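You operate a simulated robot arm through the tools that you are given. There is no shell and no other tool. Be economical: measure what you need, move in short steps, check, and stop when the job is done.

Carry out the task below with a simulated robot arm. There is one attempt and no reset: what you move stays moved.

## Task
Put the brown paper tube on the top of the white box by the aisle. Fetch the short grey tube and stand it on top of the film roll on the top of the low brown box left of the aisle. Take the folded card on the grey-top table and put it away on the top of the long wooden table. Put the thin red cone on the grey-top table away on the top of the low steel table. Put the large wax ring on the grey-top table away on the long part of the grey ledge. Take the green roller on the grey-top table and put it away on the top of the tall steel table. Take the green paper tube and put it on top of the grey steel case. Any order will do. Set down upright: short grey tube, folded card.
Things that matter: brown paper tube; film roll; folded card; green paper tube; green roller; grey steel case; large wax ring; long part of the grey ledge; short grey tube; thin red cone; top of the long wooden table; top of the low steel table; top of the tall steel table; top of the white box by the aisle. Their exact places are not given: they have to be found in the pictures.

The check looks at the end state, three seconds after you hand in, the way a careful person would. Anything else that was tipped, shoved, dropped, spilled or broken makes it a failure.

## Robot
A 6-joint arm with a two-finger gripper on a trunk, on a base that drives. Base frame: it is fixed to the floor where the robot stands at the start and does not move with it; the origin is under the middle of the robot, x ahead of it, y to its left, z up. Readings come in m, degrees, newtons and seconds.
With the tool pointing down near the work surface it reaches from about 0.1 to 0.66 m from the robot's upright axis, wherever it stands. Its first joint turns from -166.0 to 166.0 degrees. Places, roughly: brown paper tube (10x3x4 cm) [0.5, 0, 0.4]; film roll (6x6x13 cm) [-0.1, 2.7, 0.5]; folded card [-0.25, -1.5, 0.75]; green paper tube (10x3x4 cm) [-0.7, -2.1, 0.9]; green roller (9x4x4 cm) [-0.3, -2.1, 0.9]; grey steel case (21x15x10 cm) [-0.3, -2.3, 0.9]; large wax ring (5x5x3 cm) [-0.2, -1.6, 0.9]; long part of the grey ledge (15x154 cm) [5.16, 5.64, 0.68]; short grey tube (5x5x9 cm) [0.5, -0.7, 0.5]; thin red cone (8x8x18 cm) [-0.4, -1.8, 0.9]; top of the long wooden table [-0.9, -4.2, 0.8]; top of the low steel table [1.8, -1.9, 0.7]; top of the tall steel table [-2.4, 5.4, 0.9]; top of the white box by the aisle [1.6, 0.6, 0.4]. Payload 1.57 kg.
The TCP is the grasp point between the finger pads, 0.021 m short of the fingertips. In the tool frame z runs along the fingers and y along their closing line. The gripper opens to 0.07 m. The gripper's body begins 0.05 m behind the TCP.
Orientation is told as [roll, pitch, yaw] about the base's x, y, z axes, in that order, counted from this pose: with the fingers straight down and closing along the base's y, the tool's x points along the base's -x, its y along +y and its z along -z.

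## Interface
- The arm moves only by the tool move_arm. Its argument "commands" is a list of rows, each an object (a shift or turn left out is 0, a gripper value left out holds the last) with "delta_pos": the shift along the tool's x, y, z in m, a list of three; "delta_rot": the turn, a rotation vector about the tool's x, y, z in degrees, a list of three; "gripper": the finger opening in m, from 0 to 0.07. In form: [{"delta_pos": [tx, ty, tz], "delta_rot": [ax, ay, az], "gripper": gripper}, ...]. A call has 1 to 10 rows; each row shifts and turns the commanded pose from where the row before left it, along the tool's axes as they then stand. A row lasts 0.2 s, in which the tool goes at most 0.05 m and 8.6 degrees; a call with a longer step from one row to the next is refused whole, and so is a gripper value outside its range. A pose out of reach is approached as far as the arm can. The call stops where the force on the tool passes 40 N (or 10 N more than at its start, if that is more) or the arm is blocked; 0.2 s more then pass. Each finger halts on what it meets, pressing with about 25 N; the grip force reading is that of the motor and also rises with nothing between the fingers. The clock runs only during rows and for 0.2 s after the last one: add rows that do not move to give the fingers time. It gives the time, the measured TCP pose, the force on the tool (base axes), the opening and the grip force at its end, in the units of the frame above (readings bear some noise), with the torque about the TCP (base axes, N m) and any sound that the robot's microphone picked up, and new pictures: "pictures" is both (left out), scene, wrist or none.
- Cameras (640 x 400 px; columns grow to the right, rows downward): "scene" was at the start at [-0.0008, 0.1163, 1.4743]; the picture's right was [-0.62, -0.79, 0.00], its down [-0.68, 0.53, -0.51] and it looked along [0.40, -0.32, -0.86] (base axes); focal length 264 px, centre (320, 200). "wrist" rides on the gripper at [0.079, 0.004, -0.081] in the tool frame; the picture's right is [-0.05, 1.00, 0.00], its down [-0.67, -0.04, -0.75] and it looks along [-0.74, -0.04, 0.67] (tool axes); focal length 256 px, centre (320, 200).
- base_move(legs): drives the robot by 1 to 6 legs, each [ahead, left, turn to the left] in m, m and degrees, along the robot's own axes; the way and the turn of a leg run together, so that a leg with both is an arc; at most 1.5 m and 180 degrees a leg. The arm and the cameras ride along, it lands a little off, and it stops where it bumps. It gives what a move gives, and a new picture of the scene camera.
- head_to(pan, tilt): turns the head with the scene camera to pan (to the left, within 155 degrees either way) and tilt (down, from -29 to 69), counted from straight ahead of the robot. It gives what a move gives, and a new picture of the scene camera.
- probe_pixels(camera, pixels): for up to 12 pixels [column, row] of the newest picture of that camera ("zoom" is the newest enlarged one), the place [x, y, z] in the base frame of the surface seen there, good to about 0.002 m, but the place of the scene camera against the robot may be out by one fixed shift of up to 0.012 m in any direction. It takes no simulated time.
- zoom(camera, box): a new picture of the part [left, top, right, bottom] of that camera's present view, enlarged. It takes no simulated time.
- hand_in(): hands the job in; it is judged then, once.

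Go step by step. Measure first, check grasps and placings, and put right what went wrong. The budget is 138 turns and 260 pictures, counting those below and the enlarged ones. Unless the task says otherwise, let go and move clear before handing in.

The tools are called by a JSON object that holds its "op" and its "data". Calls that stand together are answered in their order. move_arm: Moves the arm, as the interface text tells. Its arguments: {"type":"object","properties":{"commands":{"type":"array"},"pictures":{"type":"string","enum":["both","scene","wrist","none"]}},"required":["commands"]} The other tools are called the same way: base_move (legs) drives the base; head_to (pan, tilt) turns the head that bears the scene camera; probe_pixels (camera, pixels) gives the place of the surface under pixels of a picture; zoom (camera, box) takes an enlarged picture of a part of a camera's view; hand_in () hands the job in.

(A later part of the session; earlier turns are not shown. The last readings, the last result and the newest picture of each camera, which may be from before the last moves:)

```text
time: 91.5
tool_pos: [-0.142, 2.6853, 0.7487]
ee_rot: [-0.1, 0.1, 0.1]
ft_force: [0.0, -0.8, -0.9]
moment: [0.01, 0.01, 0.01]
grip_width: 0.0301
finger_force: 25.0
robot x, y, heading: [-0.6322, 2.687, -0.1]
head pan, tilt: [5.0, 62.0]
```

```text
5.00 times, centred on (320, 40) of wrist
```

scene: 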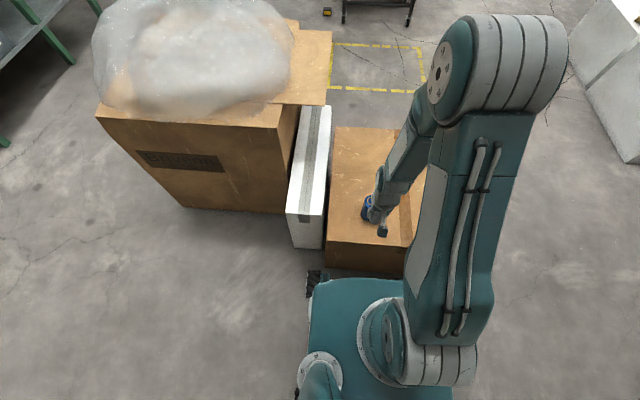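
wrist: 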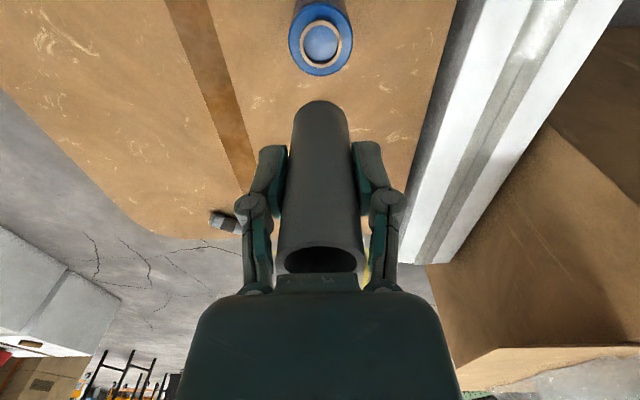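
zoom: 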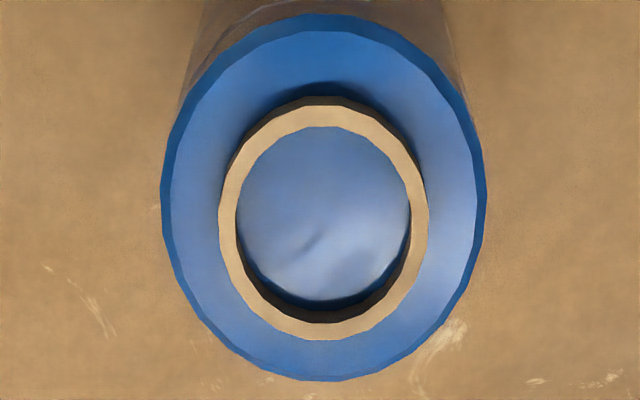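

Centre [-0.143,2.684] matches. Descend in decreasing steps.

{"op": "move_arm", "data": {"commands": [{"delta_pos": [0.001, -0.001, 0.04]}, {"delta_pos": [0, 0, 0.04]}, {"delta_pos": [0, 0, 0.025]}, {"delta_pos": [0, 0, 0.008]}, {}, {"delta_pos": [0, 0, 0.004]}, {"delta_pos": [0, 0, 0.003]}, {"delta_pos": [0, 0, 0.002]}, {}], "pictures": "both"}}

```text
time: 93.5
tool_pos: [-0.1448, 2.6831, 0.6282]
ee_rot: [0.0, -0.1, 0.2]
ft_force: [-0.3, 0.3, 0.1]
moment: [-0.01, 0.0, 0.0]
grip_width: 0.0302
finger_force: 24.9
robot x, y, heading: [-0.6287, 2.6773, -0.3]
head pan, tilt: [5.0, 62.0]
```

scene: 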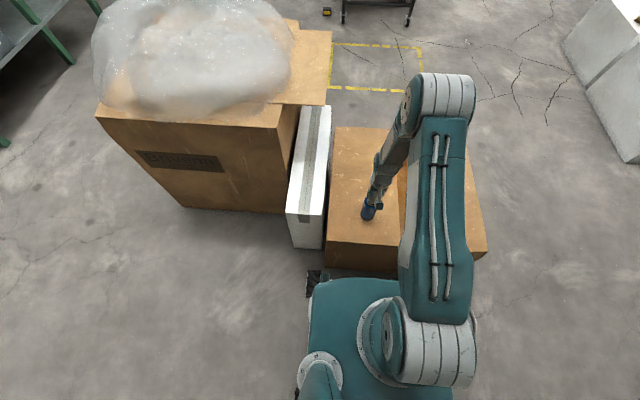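
wrist: 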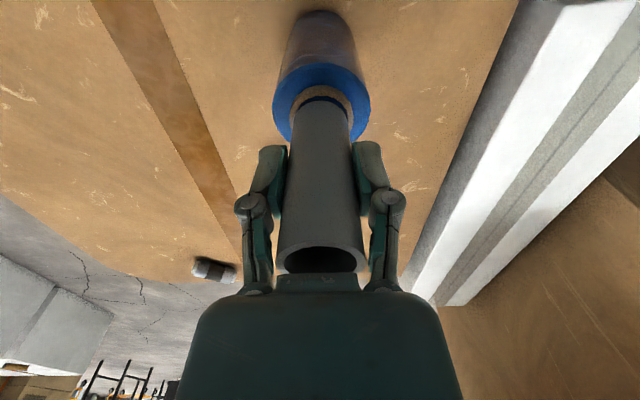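

{"op": "zoom", "data": {"camera": "wrist", "box": [260, 50, 380, 150]}}

{"op": "move_arm", "data": {"commands": [{"delta_pos": [0, 0, 0.002]}, {"delta_pos": [0, 0, 0.002]}, {"delta_pos": [0, 0, 0.001]}, {}], "pictures": "wrist"}}

```text
4.00 times, centred on (320, 100) of wrist
```

zoom: 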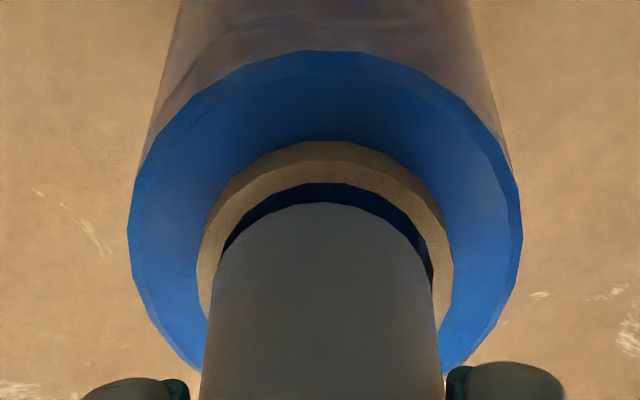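

```text
time: 94.5
tool_pos: [-0.1436, 2.684, 0.624]
ee_rot: [-0.1, -0.1, 0.0]
ft_force: [-2.9, -1.3, 21.8]
moment: [-0.04, 0.03, -0.05]
grip_width: 0.0306
finger_force: 24.8
robot x, y, heading: [-0.6309, 2.683, -0.2]
head pan, tilt: [5.0, 62.0]
```

wrist: 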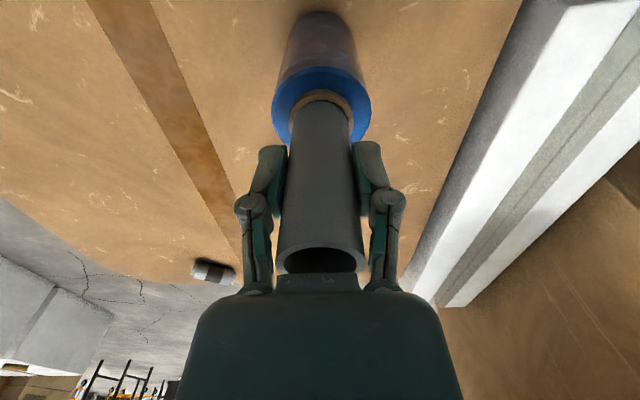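

Contact (22 N) at the expected height, tube centred on the ring. Ease off, open gently and rise.

{"op": "move_arm", "data": {"commands": [{"delta_pos": [0, 0, -0.001]}, {"gripper": 0.034}, {"gripper": 0.045}, {"gripper": 0.07}, {"gripper": 0.07}, {"delta_pos": [0, 0, -0.02]}, {"delta_pos": [0, 0, -0.04]}, {"delta_pos": [0, 0, -0.045]}, {"delta_pos": [0, 0, -0.045]}], "pictures": "wrist"}}

```text
time: 96.5
tool_pos: [-0.1467, 2.6824, 0.7736]
ee_rot: [-0.1, 0.1, 0.1]
ft_force: [0.4, -0.4, -0.2]
moment: [0.01, 0.0, 0.0]
grip_width: 0.0699
finger_force: 0.1
robot x, y, heading: [-0.6327, 2.6824, -0.1]
head pan, tilt: [5.0, 62.0]
```

wrist: 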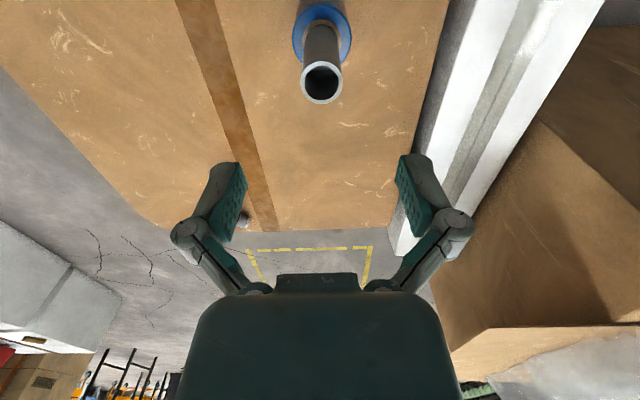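

The grey tube stands on the film roll. Retract and drive back to the grey-top table.

{"op": "move_arm", "data": {"commands": [{"delta_pos": [0.045, 0, 0]}, {"delta_pos": [0.045, 0, 0]}, {"delta_pos": [0.045, 0, 0]}, {"delta_pos": [0.035, 0, 0]}], "pictures": "none"}}

{"op": "base_move", "data": {"legs": [[0, -1.15, 0], [0.1, -1.15, 0], [0.15, -1.1, 0]]}}

{"op": "head_to", "data": {"pan": -90, "tilt": 45}}

```text
time: 97.5
tool_pos: [-0.3151, 2.6839, 0.7731]
ee_rot: [-0.2, 0.0, 0.1]
ft_force: [0.3, 0.5, 0.2]
moment: [0.05, -0.01, 0.03]
grip_width: 0.0703
finger_force: 0.1
robot x, y, heading: [-0.6319, 2.6822, -0.1]
head pan, tilt: [5.0, 62.0]
```

```text
time: 114.2
tool_pos: [-0.1104, -0.7207, 0.7741]
ee_rot: [-0.1, 0.1, 0.6]
ft_force: [-0.4, 1.4, 0.2]
moment: [-0.02, 0.03, -0.05]
grip_width: 0.0703
finger_force: 0.1
robot x, y, heading: [-0.4305, -0.7267, 0.3]
head pan, tilt: [5.0, 62.0]
```

scene: 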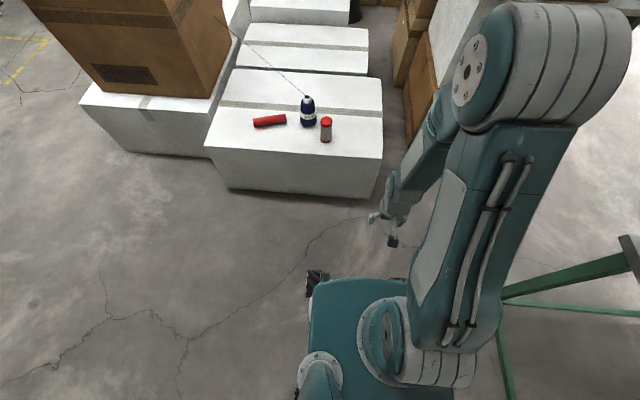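

```text
time: 115.9
tool_pos: [-0.1103, -0.7219, 0.7723]
ee_rot: [-0.1, 0.0, 0.7]
ft_force: [-0.9, -0.6, 0.4]
moment: [0.02, 0.02, 0.02]
grip_width: 0.0702
finger_force: 0.0
robot x, y, heading: [-0.4248, -0.7269, 0.3]
head pan, tilt: [-90.0, 45.0]
```

scene: 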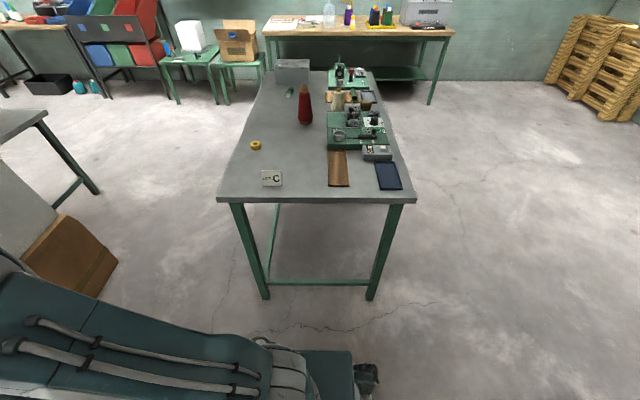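

{"op": "zoom", "data": {"camera": "scene", "box": [210, 50, 420, 205]}}

{"op": "probe_pixels", "data": {"camera": "scene", "pixels": [[272, 179], [255, 145], [305, 95], [305, 120], [290, 91], [293, 68], [219, 199], [414, 199], [335, 95], [360, 98], [338, 165], [265, 75]]}}

```text
2.58 times, centred on (315, 128) of scene
```

zoom: 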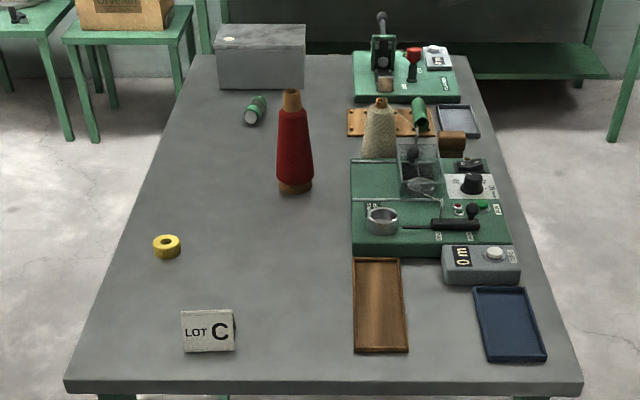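

```text
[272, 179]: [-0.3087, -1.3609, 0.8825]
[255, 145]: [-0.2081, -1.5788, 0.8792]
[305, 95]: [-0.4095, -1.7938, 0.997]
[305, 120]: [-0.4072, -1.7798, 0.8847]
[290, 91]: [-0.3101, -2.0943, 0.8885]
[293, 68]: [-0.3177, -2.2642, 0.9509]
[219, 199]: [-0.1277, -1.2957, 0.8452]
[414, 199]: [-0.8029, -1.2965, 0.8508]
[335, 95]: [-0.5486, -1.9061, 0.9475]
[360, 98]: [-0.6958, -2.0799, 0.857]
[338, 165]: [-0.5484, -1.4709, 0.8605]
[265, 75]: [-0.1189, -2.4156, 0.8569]
```

The tent card "LOT C" is at [-0.31,-1.365], wax ring [-0.21,-1.58], cone [-0.41,-1.79], green roller [-0.31,-2.09], green tube [-0.7,-2.1], case [-0.32,-2.3]. I'll raise the arm, close in on the table's near end, and swing the wrist over the card.

{"op": "move_arm", "data": {"commands": [{"delta_pos": [0, 0, -0.048]}, {"delta_pos": [0, 0, -0.048]}, {"delta_pos": [0, 0, -0.048]}, {"delta_pos": [0, 0, -0.048]}, {"delta_pos": [0, 0, -0.048]}, {"delta_rot": [0, 0, 8.25]}, {"delta_rot": [0, 0, 8.25]}, {"delta_rot": [0, 0, 8.25]}, {"delta_rot": [0, 0, 8.25]}, {"delta_rot": [0, 0, 8.25]}], "pictures": "none"}}

{"op": "base_move", "data": {"legs": [[0.1, -0.1, 0]]}}

{"op": "move_arm", "data": {"commands": [{"delta_rot": [0, 0, 8.25]}, {"delta_rot": [0, 0, 8.25]}, {"delta_rot": [0, 0, 8.25]}, {"delta_rot": [0, 0, 8.25]}, {"delta_rot": [0, 0, 8.25]}, {"delta_rot": [0, 0, 8.25]}], "pictures": "none"}}

{"op": "move_arm", "data": {"commands": [{"delta_pos": [-0.037, -0.03, 0]}, {"delta_pos": [-0.037, -0.03, 0]}, {"delta_pos": [-0.037, -0.03, 0]}, {"delta_pos": [-0.037, -0.03, 0]}, {"delta_pos": [-0.037, -0.03, 0]}, {"delta_pos": [-0.037, -0.03, 0]}, {"delta_pos": [-0.037, -0.03, 0]}, {"delta_pos": [-0.037, -0.03, 0]}, {"delta_pos": [-0.037, -0.03, 0]}, {"delta_pos": [-0.037, -0.03, 0]}], "pictures": "wrist"}}

```text
time: 118.1
tool_pos: [-0.1104, -0.7213, 1.0126]
ee_rot: [-0.1, -0.1, -40.7]
ft_force: [-0.5, -0.6, 0.4]
moment: [-0.03, 0.01, -0.01]
grip_width: 0.07
finger_force: 0.0
robot x, y, heading: [-0.4282, -0.7247, 0.4]
head pan, tilt: [-90.0, 45.0]
```

```text
time: 119.5
tool_pos: [-0.0103, -0.8183, 1.0135]
ee_rot: [-0.1, -0.1, -40.5]
ft_force: [0.1, -0.8, -0.1]
moment: [0.06, -0.03, -0.01]
grip_width: 0.0703
finger_force: 0.0
robot x, y, heading: [-0.3257, -0.8271, 0.6]
head pan, tilt: [-90.0, 45.0]
```

scene: 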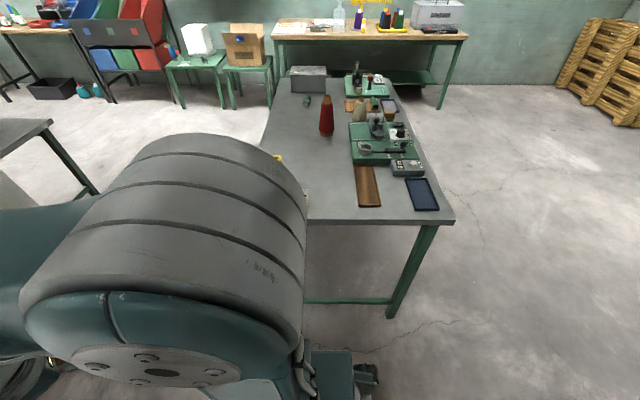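

```text
time: 120.8
tool_pos: [-0.0105, -0.82, 1.0126]
ee_rot: [0.0, 0.0, -90.0]
ft_force: [-0.5, -0.8, -0.4]
moment: [0.02, -0.02, 0.02]
grip_width: 0.0698
finger_force: 0.0
robot x, y, heading: [-0.3275, -0.8246, 0.6]
head pan, tilt: [-90.0, 45.0]
```

```text
time: 123.0
tool_pos: [-0.3114, -1.1955, 1.0135]
ee_rot: [0.2, 0.2, -89.8]
ft_force: [-0.6, -0.6, -0.4]
moment: [0.0, 0.03, -0.03]
grip_width: 0.0698
finger_force: 0.1
robot x, y, heading: [-0.3273, -0.8246, 0.3]
head pan, tilt: [-90.0, 45.0]
```

wrist: 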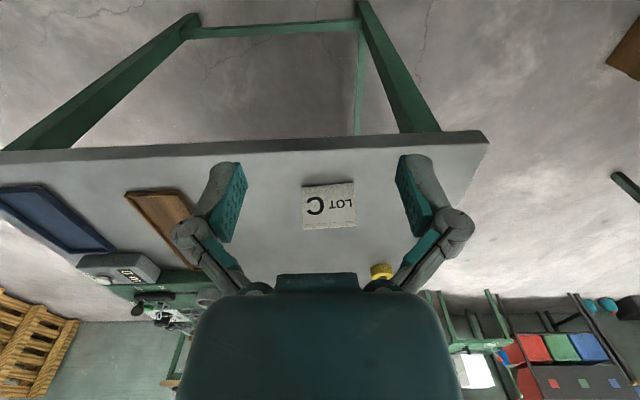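

{"op": "zoom", "data": {"camera": "wrist", "box": [280, 160, 380, 240]}}

{"op": "probe_pixels", "data": {"camera": "wrist", "pixels": [[303, 188], [352, 183], [304, 228], [355, 226], [329, 186], [330, 205], [330, 226], [330, 229], [330, 232], [330, 175], [383, 271]]}}

```text
5.00 times, centred on (330, 200) of wrist
```

zoom: 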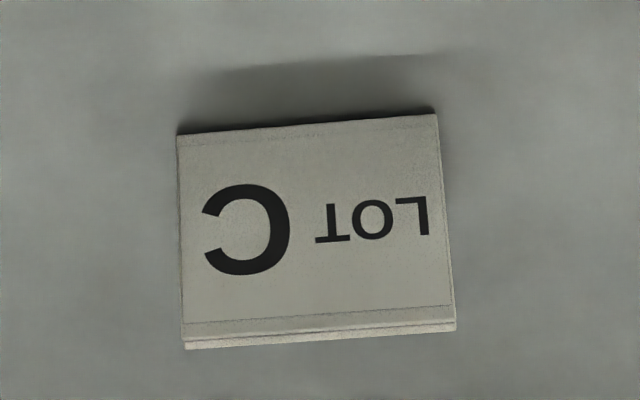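

```text
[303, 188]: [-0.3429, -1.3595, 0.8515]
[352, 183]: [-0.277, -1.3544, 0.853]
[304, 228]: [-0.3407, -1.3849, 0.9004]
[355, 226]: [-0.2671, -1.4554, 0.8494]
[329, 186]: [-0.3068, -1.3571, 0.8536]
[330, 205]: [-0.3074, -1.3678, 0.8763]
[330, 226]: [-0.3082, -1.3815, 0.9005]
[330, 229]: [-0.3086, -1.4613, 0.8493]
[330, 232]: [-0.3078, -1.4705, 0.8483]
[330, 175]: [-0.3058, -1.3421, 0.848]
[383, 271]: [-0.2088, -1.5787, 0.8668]
```

The card is a tent: ridge at [-0.309,-1.3825,0.901], base depth ~5.4 cm, 7 cm wide, so only a pinch across the fold fits. I'll move over it and turn the wrist to close along y (yaw ≈4.4°).

{"op": "move_arm", "data": {"commands": [{"delta_pos": [-0.047, 0.001, 0]}, {"delta_pos": [-0.047, 0.001, 0]}, {"delta_pos": [-0.047, 0.001, 0]}, {"delta_pos": [-0.046, 0.0, 0]}, {"delta_rot": [0, 0, -8.55]}, {"delta_rot": [0, 0, -8.55]}, {"delta_rot": [0, 0, -8.55]}, {"delta_rot": [0, 0, -8.55]}, {"delta_rot": [0, 0, -8.55]}], "pictures": "none"}}

{"op": "move_arm", "data": {"commands": [{"delta_rot": [0, 0, -8.55]}, {"delta_rot": [0, 0, -8.55]}, {"delta_rot": [0, 0, -8.55]}, {"delta_rot": [0, 0, -8.55]}, {"delta_rot": [0, 0, -8.55]}, {"delta_rot": [0, 0, -8.55]}, {}], "pictures": "both"}}

```text
time: 125.0
tool_pos: [-0.3067, -1.381, 1.0106]
ee_rot: [0.2, 0.2, -47.1]
ft_force: [-0.1, 0.4, 0.0]
moment: [-0.01, 0.01, 0.0]
grip_width: 0.0701
finger_force: 0.1
robot x, y, heading: [-0.3246, -0.8249, 0.7]
head pan, tilt: [-90.0, 45.0]
```

```text
time: 126.7
tool_pos: [-0.3082, -1.3823, 1.0117]
ee_rot: [0.2, -0.1, 4.2]
ft_force: [-0.1, 0.3, -0.4]
moment: [-0.01, -0.01, 0.0]
grip_width: 0.0699
finger_force: 0.0
robot x, y, heading: [-0.3268, -0.8282, 0.5]
head pan, tilt: [-90.0, 45.0]
```

scene: 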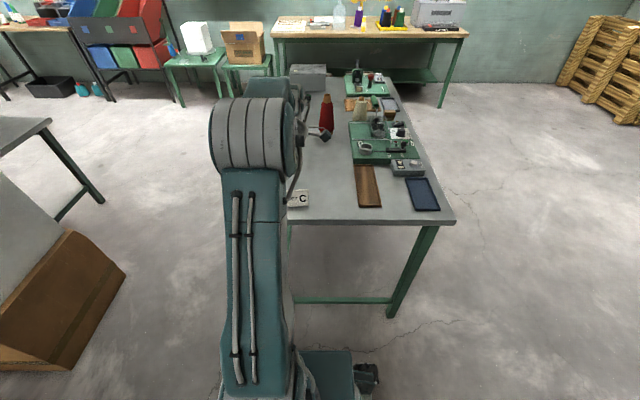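
wrist: 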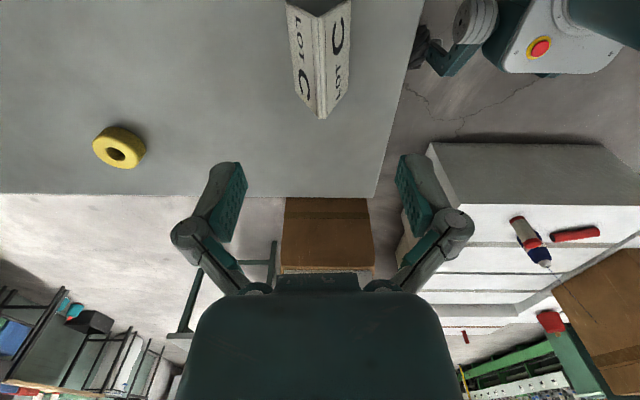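

{"op": "probe_pixels", "data": {"camera": "wrist", "pixels": [[322, 112], [318, 60], [318, 20], [350, 20], [290, 20], [347, 100], [297, 95], [320, 8]]}}

{"op": "zoom", "data": {"camera": "wrist", "box": [260, 0, 380, 130]}}

```text
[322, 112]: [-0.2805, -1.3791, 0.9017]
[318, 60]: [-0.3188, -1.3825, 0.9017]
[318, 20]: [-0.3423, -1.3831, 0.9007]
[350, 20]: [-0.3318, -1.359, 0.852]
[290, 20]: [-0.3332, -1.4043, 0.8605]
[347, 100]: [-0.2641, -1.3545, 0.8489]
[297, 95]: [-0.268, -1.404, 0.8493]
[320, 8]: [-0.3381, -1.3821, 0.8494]
```

```text
3.08 times, centred on (320, 65) of wrist
```

zoom: 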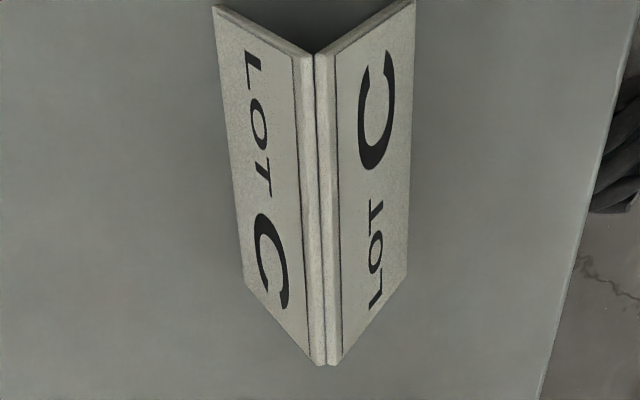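

Tent is hollow, two panels, aligned with the grip. Descend to TCP z 0.888 and pinch.

{"op": "move_arm", "data": {"commands": [{"delta_pos": [0.001, 0.001, 0.045]}, {"delta_pos": [0, 0, 0.045]}, {"delta_pos": [0, 0, 0.034]}, {}, {"gripper": 0.04}, {"gripper": 0.02}, {"gripper": 0.02}, {"gripper": 0.02}], "pictures": "wrist"}}

```text
time: 128.4
tool_pos: [-0.3093, -1.3765, 0.888]
ee_rot: [-0.1, -0.1, 4.2]
ft_force: [0.4, 0.1, 18.1]
moment: [0.02, 0.01, -0.03]
grip_width: 0.032
finger_force: 25.2
robot x, y, heading: [-0.3258, -0.8246, 0.3]
head pan, tilt: [-90.0, 45.0]
```

wrist: 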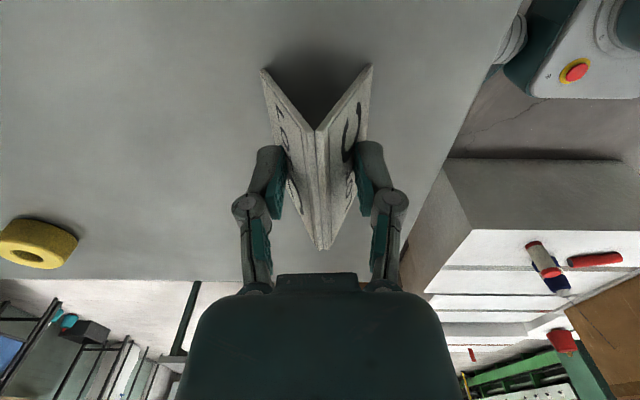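

Pinched at 0.032. Lift slowly and check whether it holds.

{"op": "move_arm", "data": {"commands": [{"delta_pos": [0, 0, -0.005]}, {"delta_pos": [0, 0, -0.01]}, {"delta_pos": [0, 0, -0.015]}, {"delta_pos": [0, 0, -0.02]}, {}], "pictures": "wrist"}}

```text
time: 129.7
tool_pos: [-0.307, -1.3798, 0.9357]
ee_rot: [0.3, -0.1, 4.1]
ft_force: [0.3, -0.1, -0.5]
moment: [-0.02, 0.0, 0.0]
grip_width: 0.0319
finger_force: 25.7
robot x, y, heading: [-0.3293, -0.824, 0.3]
head pan, tilt: [-90.0, 45.0]
```

wrist: 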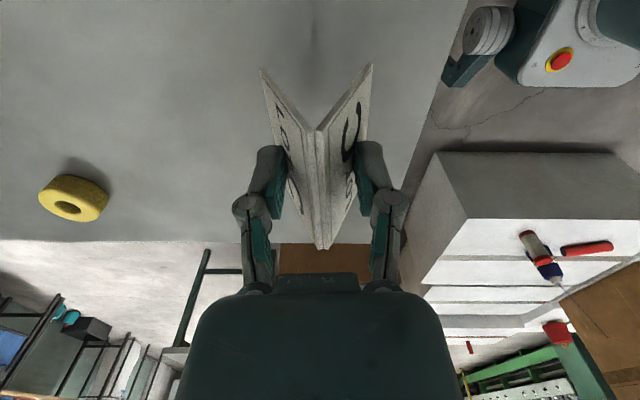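

It holds. Raise and draw in the arm, then drive around the table's open side toward the long wooden table.

{"op": "move_arm", "data": {"commands": [{"delta_pos": [0, 0, -0.04]}, {"delta_pos": [0, 0, -0.04]}, {"delta_pos": [0, 0, -0.04]}, {"delta_pos": [0, 0.046, 0]}, {"delta_pos": [0, 0.046, 0]}, {"delta_pos": [0, 0.046, 0]}, {"delta_pos": [0, 0.046, 0]}, {"delta_pos": [0, 0.046, 0]}], "pictures": "none"}}

{"op": "base_move", "data": {"legs": [[-1.0, 0, -0.4], [0, -1.0, 0], [0, -1.1, 0]]}}

{"op": "head_to", "data": {"pan": -80, "tilt": 35}}

```text
time: 131.4
tool_pos: [-0.3269, -1.1473, 1.056]
ee_rot: [0.1, -0.1, 4.1]
ft_force: [-0.1, -0.4, -0.9]
moment: [-0.02, 0.01, -0.03]
grip_width: 0.0317
finger_force: 25.4
robot x, y, heading: [-0.3287, -0.8269, 0.5]
head pan, tilt: [-90.0, 45.0]
```

```text
time: 146.6
tool_pos: [-1.3496, -3.2263, 1.0564]
ee_rot: [0.1, -0.2, 2.7]
ft_force: [0.1, -0.4, 0.0]
moment: [-0.02, -0.02, 0.02]
grip_width: 0.0287
finger_force: 24.8
robot x, y, heading: [-1.3419, -2.9058, -0.9]
head pan, tilt: [-90.0, 45.0]
```

scene: 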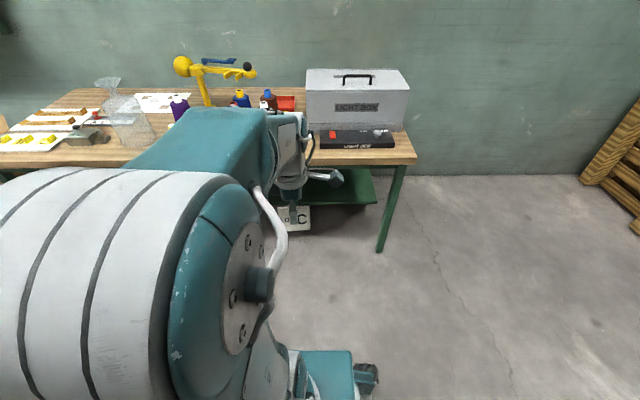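

```text
time: 147.3
tool_pos: [-1.3498, -3.2284, 1.056]
ee_rot: [0.2, -0.1, 2.7]
ft_force: [0.8, 0.0, -0.7]
moment: [0.04, -0.01, 0.04]
grip_width: 0.0288
finger_force: 24.7
robot x, y, heading: [-1.3449, -2.9001, -0.9]
head pan, tilt: [-80.0, 35.0]
```

scene: 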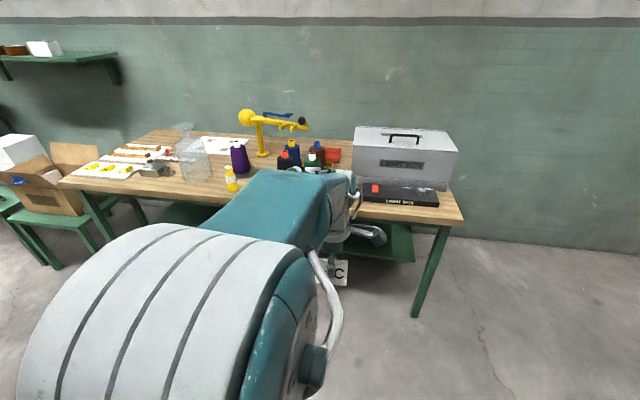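

Grip narrowed slightly (0.0317→0.0287), so the card slipped ~3 mm; I should place it soon. Probe the table and look for a free spot.

{"op": "probe_pixels", "data": {"camera": "scene", "pixels": [[75, 186], [150, 192], [205, 199], [459, 222], [455, 210], [362, 196], [231, 185], [185, 170], [130, 190], [240, 150], [120, 168], [290, 165]]}}

{"op": "zoom", "data": {"camera": "scene", "box": [50, 100, 480, 320]}}

{"op": "move_arm", "data": {"commands": [{}], "pictures": "wrist"}}

```text
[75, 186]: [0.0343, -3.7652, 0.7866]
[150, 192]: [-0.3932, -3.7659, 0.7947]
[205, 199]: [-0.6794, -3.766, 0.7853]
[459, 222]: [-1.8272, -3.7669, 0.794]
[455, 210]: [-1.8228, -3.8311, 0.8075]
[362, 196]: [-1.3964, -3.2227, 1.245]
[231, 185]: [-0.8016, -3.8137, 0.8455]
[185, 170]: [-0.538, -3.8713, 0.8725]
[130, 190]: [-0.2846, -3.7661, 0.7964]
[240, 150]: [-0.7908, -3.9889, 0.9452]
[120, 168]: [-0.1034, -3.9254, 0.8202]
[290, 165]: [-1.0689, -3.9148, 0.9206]
```

```text
1.49 times, centred on (265, 210) of scene
```

zoom: 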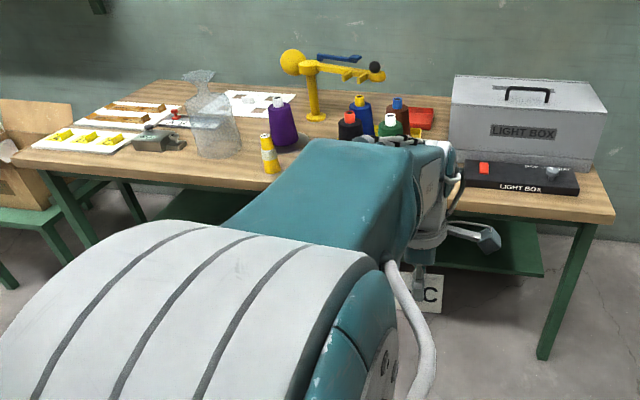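

```text
time: 147.7
tool_pos: [-1.3502, -3.2285, 1.0556]
ee_rot: [0.1, -0.1, 2.8]
ft_force: [0.5, 0.1, -0.3]
moment: [0.0, 0.0, -0.03]
grip_width: 0.0287
finger_force: 25.0
robot x, y, heading: [-1.3455, -2.901, -1.0]
head pan, tilt: [-80.0, 35.0]
```

wrist: 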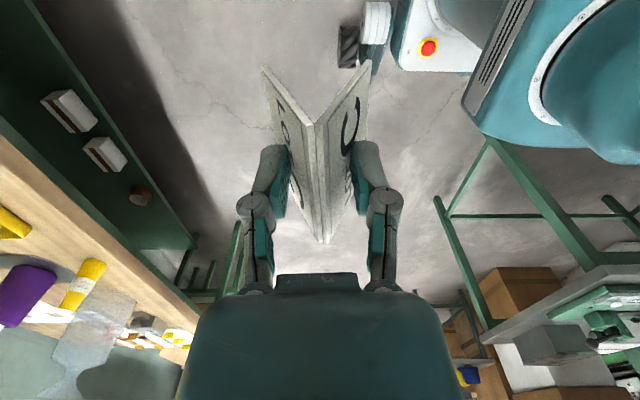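

Free spot at about [-0.95,-3.84] between the yellow bottle (x −0.80) and the black bottle; table front edge y −3.766, top ≈0.80. Drive closer.

{"op": "base_move", "data": {"legs": [[0.2, -0.2, 0.5], [0.2, -0.2, 0.5]]}}

{"op": "head_to", "data": {"pan": -75, "tilt": 48}}

```text
time: 151.2
tool_pos: [-0.9499, -3.6265, 1.0579]
ee_rot: [0.0, -0.2, 4.0]
ft_force: [0.6, -0.2, 0.8]
moment: [0.0, 0.01, 0.0]
grip_width: 0.028
finger_force: 24.7
robot x, y, heading: [-0.9504, -3.3022, 0.2]
head pan, tilt: [-80.0, 35.0]
```

scene: 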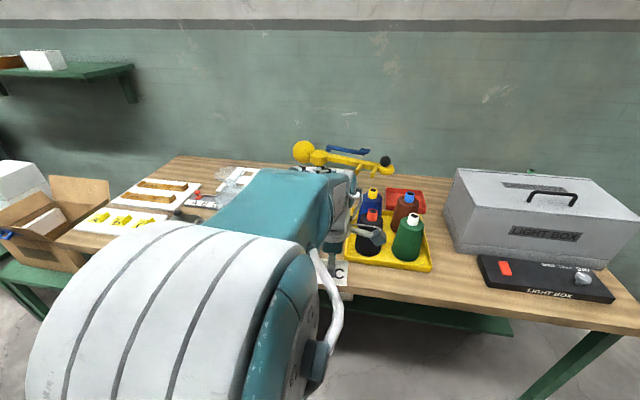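

```text
time: 152.0
tool_pos: [-0.9496, -3.6299, 1.0547]
ee_rot: [0.3, -0.1, 3.9]
ft_force: [-0.4, 0.6, -0.1]
moment: [0.02, 0.0, -0.02]
grip_width: 0.0278
finger_force: 24.9
robot x, y, heading: [-0.9496, -3.3016, 0.4]
head pan, tilt: [-75.0, 48.0]
```

scene: 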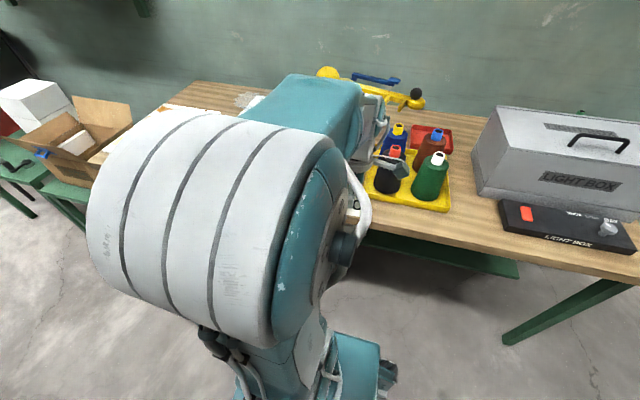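

{"op": "probe_pixels", "data": {"camera": "scene", "pixels": [[370, 192], [447, 211], [448, 190], [475, 205], [470, 225], [500, 205], [505, 228], [420, 222], [400, 225], [440, 235], [380, 210]]}}

{"op": "zoom", "data": {"camera": "scene", "box": [340, 100, 540, 260]}}

```text
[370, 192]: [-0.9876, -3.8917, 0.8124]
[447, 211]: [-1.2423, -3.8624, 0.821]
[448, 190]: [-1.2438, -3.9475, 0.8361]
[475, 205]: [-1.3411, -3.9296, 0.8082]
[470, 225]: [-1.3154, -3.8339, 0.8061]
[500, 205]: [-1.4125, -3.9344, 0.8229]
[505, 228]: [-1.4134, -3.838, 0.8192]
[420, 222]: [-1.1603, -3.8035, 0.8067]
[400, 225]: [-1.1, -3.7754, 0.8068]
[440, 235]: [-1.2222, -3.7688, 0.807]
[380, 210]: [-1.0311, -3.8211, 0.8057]
```

```text
2.50 times, centred on (440, 180) of scene
```

zoom: 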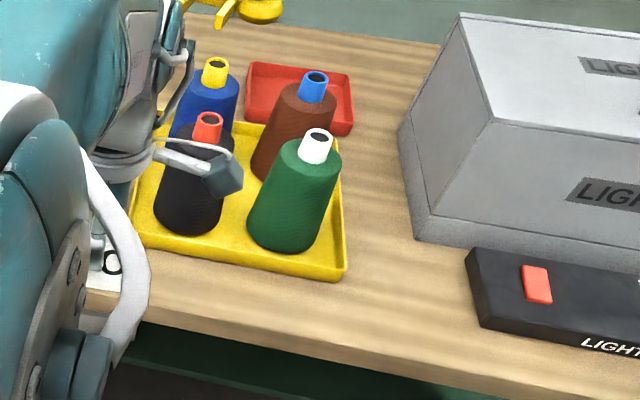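

The gap between the tray (x −1.245) and light pad (x −1.40) at y≈−3.85 is clear. Back up 0.37 m and extend over it.

{"op": "base_move", "data": {"legs": [[-0.37, 0.0, 0]]}}

{"op": "move_arm", "data": {"commands": [{"delta_pos": [0, -0.044, 0]}, {"delta_pos": [0, -0.044, 0]}, {"delta_pos": [0, -0.044, 0]}, {"delta_pos": [0, -0.044, 0]}, {"delta_pos": [0, -0.044, 0]}, {}], "pictures": "both"}}

```text
time: 154.3
tool_pos: [-1.3216, -3.6311, 1.0554]
ee_rot: [0.4, 0.0, 3.4]
ft_force: [0.1, -0.8, 0.5]
moment: [-0.02, -0.02, 0.02]
grip_width: 0.0276
finger_force: 24.7
robot x, y, heading: [-1.3196, -3.3054, -0.4]
head pan, tilt: [-75.0, 48.0]
```

scene: 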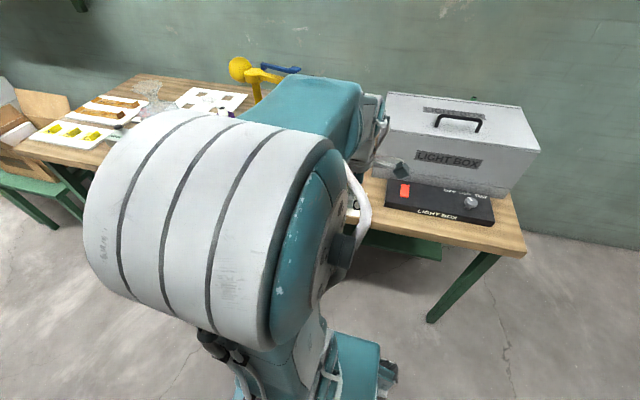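

```text
time: 155.7
tool_pos: [-1.3086, -3.8535, 1.0563]
ee_rot: [0.3, 0.0, 3.5]
ft_force: [0.0, 0.3, -0.1]
moment: [0.01, 0.02, -0.02]
grip_width: 0.0275
finger_force: 24.7
robot x, y, heading: [-1.3195, -3.3051, -0.5]
head pan, tilt: [-75.0, 48.0]
```

scene: 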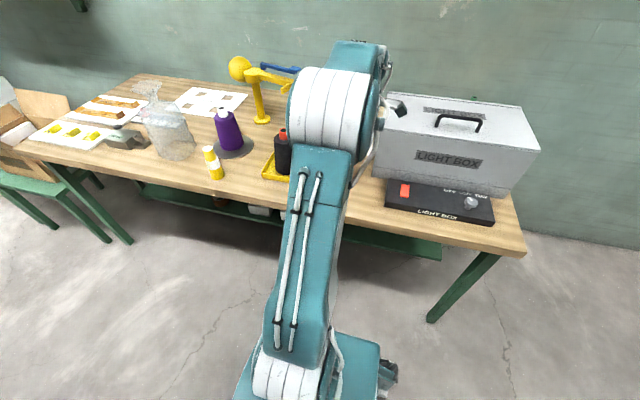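
wrist: 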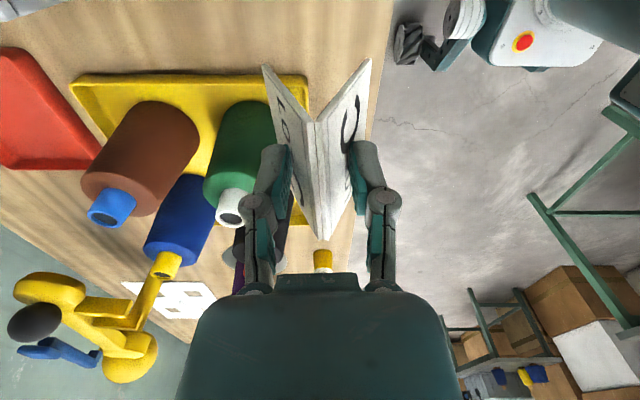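

{"op": "probe_pixels", "data": {"camera": "wrist", "pixels": [[300, 78], [300, 110], [345, 30], [200, 50], [240, 76], [265, 85], [317, 220], [285, 100], [375, 100]]}}

{"op": "probe_pixels", "data": {"camera": "scene", "pixels": [[386, 190], [376, 175], [390, 178], [390, 196]]}}

```text
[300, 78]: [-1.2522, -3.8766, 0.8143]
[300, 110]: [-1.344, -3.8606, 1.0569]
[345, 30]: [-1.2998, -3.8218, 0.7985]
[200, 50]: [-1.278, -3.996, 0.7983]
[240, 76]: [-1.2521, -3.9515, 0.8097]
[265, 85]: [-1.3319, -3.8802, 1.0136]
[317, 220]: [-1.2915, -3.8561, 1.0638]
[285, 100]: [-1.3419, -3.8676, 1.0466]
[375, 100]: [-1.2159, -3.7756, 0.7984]
```

```text
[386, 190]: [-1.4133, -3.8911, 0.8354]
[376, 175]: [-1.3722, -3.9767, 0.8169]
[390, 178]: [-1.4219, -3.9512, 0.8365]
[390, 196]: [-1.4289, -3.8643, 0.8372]
```

Table is 0.798 in the wrist frame, card base ≈ TCP−0.044. Shift 1 cm and descend to just above contact.

{"op": "move_arm", "data": {"commands": [{"delta_pos": [0.01, 0.01, 0]}, {"delta_pos": [0, 0, 0.045]}, {"delta_pos": [0, 0, 0.045]}, {"delta_pos": [0, 0, 0.045]}, {"delta_pos": [0, 0, 0.045]}, {"delta_pos": [0, 0, 0.024]}, {"delta_pos": [0, 0, 0.006]}, {"delta_pos": [0, 0, 0.003]}, {}], "pictures": "both"}}

```text
time: 157.9
tool_pos: [-1.319, -3.8413, 0.8446]
ee_rot: [-0.1, -0.1, 3.4]
ft_force: [1.0, 7.7, 16.1]
moment: [0.22, -0.03, 0.02]
grip_width: 0.027
finger_force: 24.9
robot x, y, heading: [-1.3162, -3.3, -0.3]
head pan, tilt: [-75.0, 48.0]
stopped in row 9: the force on the tool passed its limit at 40 N (the readings are from after the stop); the commanded pose is now the measured one
```

scene: 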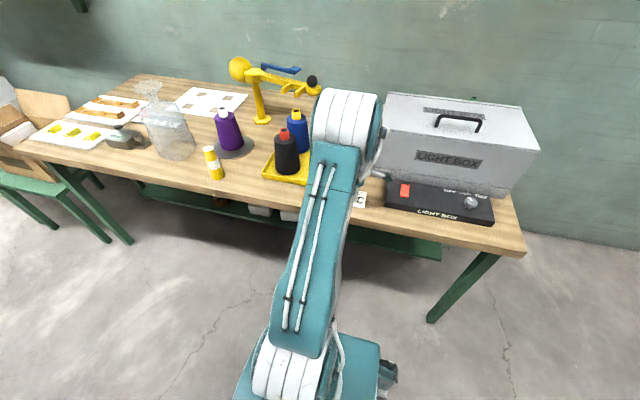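
wrist: 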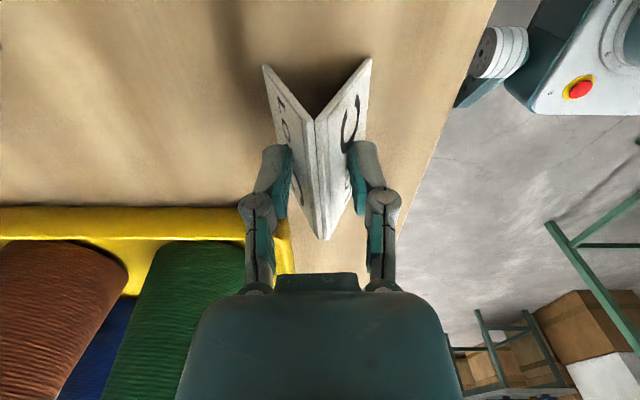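

It touched down. Ease 1 mm, open and rise.

{"op": "move_arm", "data": {"commands": [{"delta_pos": [0, 0, -0.001]}, {"gripper": 0.035}, {"gripper": 0.055}, {"gripper": 0.07}, {"gripper": 0.07}, {"delta_pos": [0, 0, -0.02]}, {"delta_pos": [0, 0, -0.045]}, {"delta_pos": [0, 0, -0.045]}, {"delta_pos": [0, 0, -0.045]}, {"delta_pos": [0, 0, -0.045]}], "pictures": "wrist"}}

```text
time: 160.1
tool_pos: [-1.3214, -3.845, 1.0439]
ee_rot: [0.0, -0.1, 3.5]
ft_force: [0.2, -0.3, 0.0]
moment: [-0.01, 0.02, 0.02]
grip_width: 0.0701
finger_force: 0.1
robot x, y, heading: [-1.3187, -3.3043, -0.3]
head pan, tilt: [-75.0, 48.0]
```

wrist: 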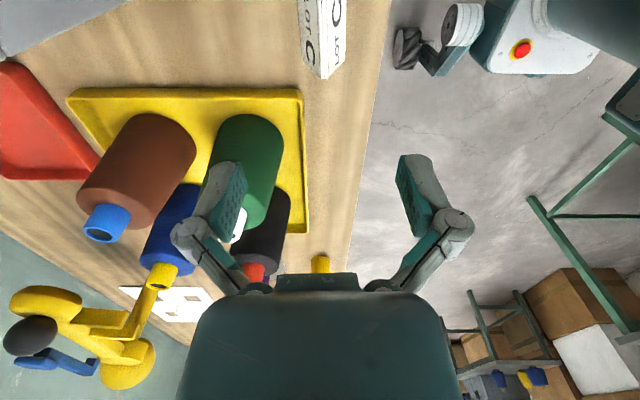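

Card stands upright. Retract, swing the arm ahead, and drive to the grey table's open side near the green tube.

{"op": "move_arm", "data": {"commands": [{"delta_pos": [0, 0.044, 0]}, {"delta_pos": [0, 0.044, 0]}, {"delta_pos": [0, 0.044, 0]}, {"delta_pos": [0, 0.044, 0]}, {"delta_pos": [0, 0.044, -0.02]}, {"delta_pos": [-0.033, 0.0325, -0.01]}, {"delta_pos": [-0.033, 0.0325, -0.01]}, {"delta_pos": [-0.033, 0.0325, -0.01]}, {"delta_pos": [-0.033, 0.0325, -0.01]}, {"delta_pos": [-0.033, 0.0325, 0]}], "pictures": "none"}}

{"op": "move_arm", "data": {"commands": [{"delta_pos": [-0.033, 0.0325, -0.01]}, {"delta_pos": [-0.033, 0.0325, -0.01]}, {"delta_pos": [-0.033, 0.0325, -0.01]}, {"delta_pos": [-0.033, 0.0325, -0.01]}, {"delta_pos": [-0.033, 0.0325, 0]}], "pictures": "none"}}

{"op": "base_move", "data": {"legs": [[0.05, 1.15, 0.3]]}}

{"op": "head_to", "data": {"pan": 10, "tilt": 45}}

```text
time: 162.0
tool_pos: [-1.2837, -3.5312, 1.0724]
ee_rot: [6.9, 1.7, -11.2]
ft_force: [0.8, 0.0, 0.4]
moment: [-0.01, 0.02, 0.01]
grip_width: 0.0699
finger_force: 0.0
robot x, y, heading: [-1.3148, -3.3049, -0.6]
head pan, tilt: [-75.0, 48.0]
stopped in row 9: the arm was blocked; the commanded pose is now the measured one
```

```text
time: 162.5
tool_pos: [-1.2783, -3.5134, 1.0715]
ee_rot: [11.1, 4.2, -25.4]
ft_force: [0.3, 0.2, -0.1]
moment: [0.0, 0.0, 0.0]
grip_width: 0.0702
finger_force: 0.2
robot x, y, heading: [-1.3179, -3.3031, -0.7]
head pan, tilt: [-75.0, 48.0]
stopped in row 2: the arm was blocked; the commanded pose is now the measured one
```

```text
time: 168.3
tool_pos: [-1.2148, -2.3785, 1.0723]
ee_rot: [11.0, 4.1, -26.8]
ft_force: [-0.6, -0.5, -0.1]
moment: [0.02, 0.01, 0.01]
grip_width: 0.0699
finger_force: 0.1
robot x, y, heading: [-1.2469, -2.1648, -1.5]
head pan, tilt: [-75.0, 48.0]
```

scene: 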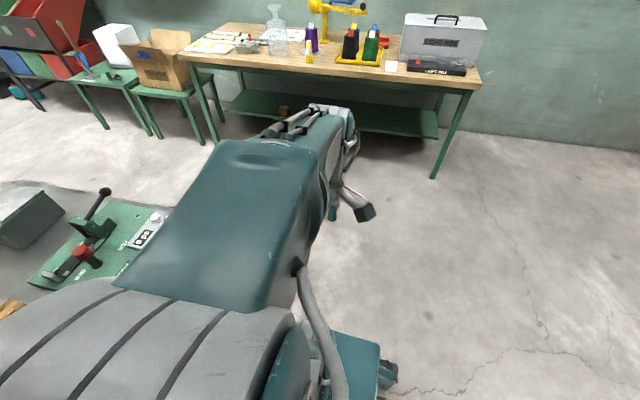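

```text
time: 169.9
tool_pos: [-1.2155, -2.3787, 1.0727]
ee_rot: [11.0, 4.2, -26.9]
ft_force: [0.0, 1.1, 0.3]
moment: [0.0, -0.02, -0.03]
grip_width: 0.0699
finger_force: 0.1
robot x, y, heading: [-1.2455, -2.1637, -1.5]
head pan, tilt: [10.0, 45.0]
```

scene: 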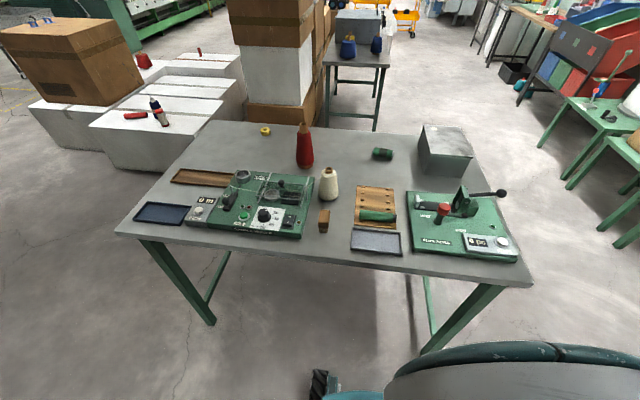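

The arm hit its inner limit and tilted harmlessly. I'll move it outward, straighten it, and swing round at a larger radius. In view: green tube at (377,216) on the wooden board, green roller at (382,154), case at (446,148).

{"op": "move_arm", "data": {"commands": [{"delta_pos": [-0.0226, -0.0445, 0]}, {"delta_pos": [-0.0226, -0.0445, 0]}, {"delta_rot": [5.5, 0, 0]}, {"delta_rot": [5.5, 0, 0]}, {"delta_rot": [0, -4.2, 0]}, {"delta_rot": [0, 0, -6.7]}, {"delta_rot": [0, 0, -6.7]}, {"delta_rot": [0, 0, -6.7]}, {"delta_rot": [0, 0, -6.7]}], "pictures": "none"}}

{"op": "zoom", "data": {"camera": "scene", "box": [290, 110, 530, 270]}}

{"op": "probe_pixels", "data": {"camera": "scene", "pixels": [[365, 214], [377, 214], [390, 216], [372, 190], [382, 150], [376, 154], [388, 158], [430, 128], [468, 148], [446, 145], [425, 160], [410, 200]]}}

```text
time: 171.9
tool_pos: [-1.2148, -2.4769, 1.0521]
ee_rot: [0.1, 0.0, 0.1]
ft_force: [-0.2, 0.4, 0.1]
moment: [-0.02, -0.02, 0.02]
grip_width: 0.07
finger_force: 0.1
robot x, y, heading: [-1.2463, -2.1647, -1.6]
head pan, tilt: [10.0, 45.0]
```

```text
2.50 times, centred on (410, 190) of scene
```

zoom: 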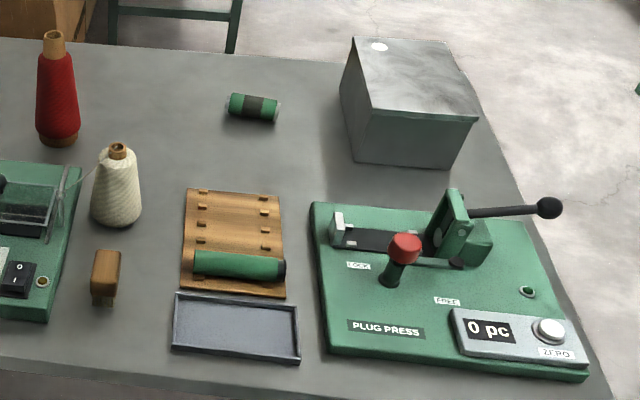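

```text
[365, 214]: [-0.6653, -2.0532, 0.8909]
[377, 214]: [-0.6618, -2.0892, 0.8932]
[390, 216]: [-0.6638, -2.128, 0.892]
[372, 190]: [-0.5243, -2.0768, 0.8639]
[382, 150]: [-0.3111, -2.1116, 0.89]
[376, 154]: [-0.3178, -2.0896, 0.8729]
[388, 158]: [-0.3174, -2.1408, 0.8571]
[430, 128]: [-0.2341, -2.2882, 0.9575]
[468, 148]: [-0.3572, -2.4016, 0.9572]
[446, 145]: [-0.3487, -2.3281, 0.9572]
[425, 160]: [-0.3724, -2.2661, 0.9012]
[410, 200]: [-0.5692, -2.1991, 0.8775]
```

The green tube lies along y at x≈−0.672, y −2.045…−2.145. Swing the arm round and turn to yaw −90 so the fingers close along x.

{"op": "move_arm", "data": {"commands": [{"delta_pos": [-0.044, 0.0132, 0]}, {"delta_pos": [-0.044, 0.0132, 0]}, {"delta_pos": [-0.044, 0.0132, 0]}, {"delta_pos": [-0.044, 0.0132, 0]}, {"delta_pos": [-0.044, 0.0132, 0]}, {"delta_pos": [-0.0167, 0.0417, 0]}, {"delta_pos": [-0.0167, 0.0417, 0]}, {"delta_pos": [-0.0167, 0.0417, 0]}, {"delta_pos": [-0.0167, 0.0417, 0]}, {"delta_pos": [-0.0167, 0.0417, 0]}], "pictures": "none"}}

{"op": "move_arm", "data": {"commands": [{"delta_rot": [0, 0, 8.5]}, {"delta_rot": [0, 0, 8.5]}, {"delta_rot": [0, 0, 8.5]}, {"delta_rot": [0, 0, 8.5]}, {"delta_rot": [0, 0, 8.5]}, {"delta_rot": [0, 0, 8.5]}, {"delta_rot": [0, 0, 8.5]}, {"delta_rot": [0, 0, 8.5]}, {"delta_rot": [0, 0, 8.5]}, {"delta_rot": [0, 0, 8.5]}], "pictures": "none"}}

{"op": "move_arm", "data": {"commands": [{"delta_rot": [0, 0, 5.0]}, {"delta_pos": [0.02, 0.042, 0]}, {"delta_pos": [0.02, 0.042, 0]}, {"delta_pos": [0.02, 0.042, 0]}, {}], "pictures": "wrist"}}

```text
time: 174.1
tool_pos: [-0.911, -2.1997, 1.0518]
ee_rot: [0.1, -0.1, -0.1]
ft_force: [0.4, -0.5, 0.1]
moment: [0.0, 0.01, 0.01]
grip_width: 0.07
finger_force: 0.1
robot x, y, heading: [-1.2465, -2.1669, -1.9]
head pan, tilt: [10.0, 45.0]
```

```text
time: 176.3
tool_pos: [-0.9113, -2.2008, 1.0527]
ee_rot: [0.0, 0.0, -85.3]
ft_force: [-0.4, 0.8, 0.6]
moment: [-0.01, -0.01, 0.01]
grip_width: 0.0699
finger_force: 0.0
robot x, y, heading: [-1.2433, -2.1632, -1.4]
head pan, tilt: [10.0, 45.0]
```

```text
time: 177.5
tool_pos: [-0.7833, -2.1387, 1.0514]
ee_rot: [-0.1, 0.0, -90.0]
ft_force: [0.1, -0.2, 0.1]
moment: [0.04, 0.03, 0.01]
grip_width: 0.07
finger_force: 0.0
robot x, y, heading: [-1.2496, -2.1681, -1.6]
head pan, tilt: [10.0, 45.0]
```

wrist: 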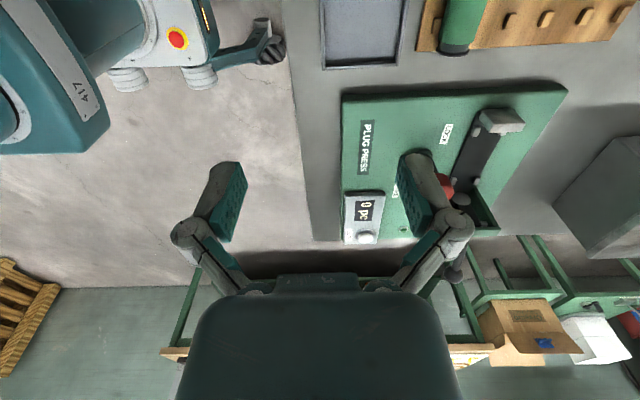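

{"op": "move_arm", "data": {"commands": [{"delta_pos": [0.015, 0.037, 0]}, {"delta_pos": [0.015, 0.037, 0]}, {"delta_pos": [0.014, 0.037, 0]}, {}], "pictures": "wrist"}}

```text
time: 178.5
tool_pos: [-0.6746, -2.0955, 1.0533]
ee_rot: [0.0, 0.0, -90.0]
ft_force: [0.9, 0.5, 0.0]
moment: [-0.04, 0.03, 0.01]
grip_width: 0.0701
finger_force: 0.1
robot x, y, heading: [-1.2506, -2.1656, -1.4]
head pan, tilt: [10.0, 45.0]
```

wrist: 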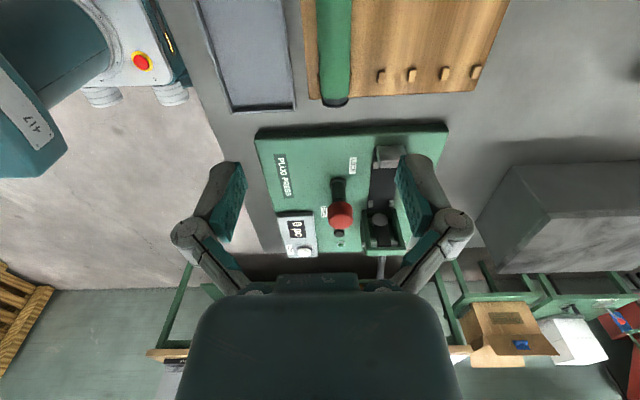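

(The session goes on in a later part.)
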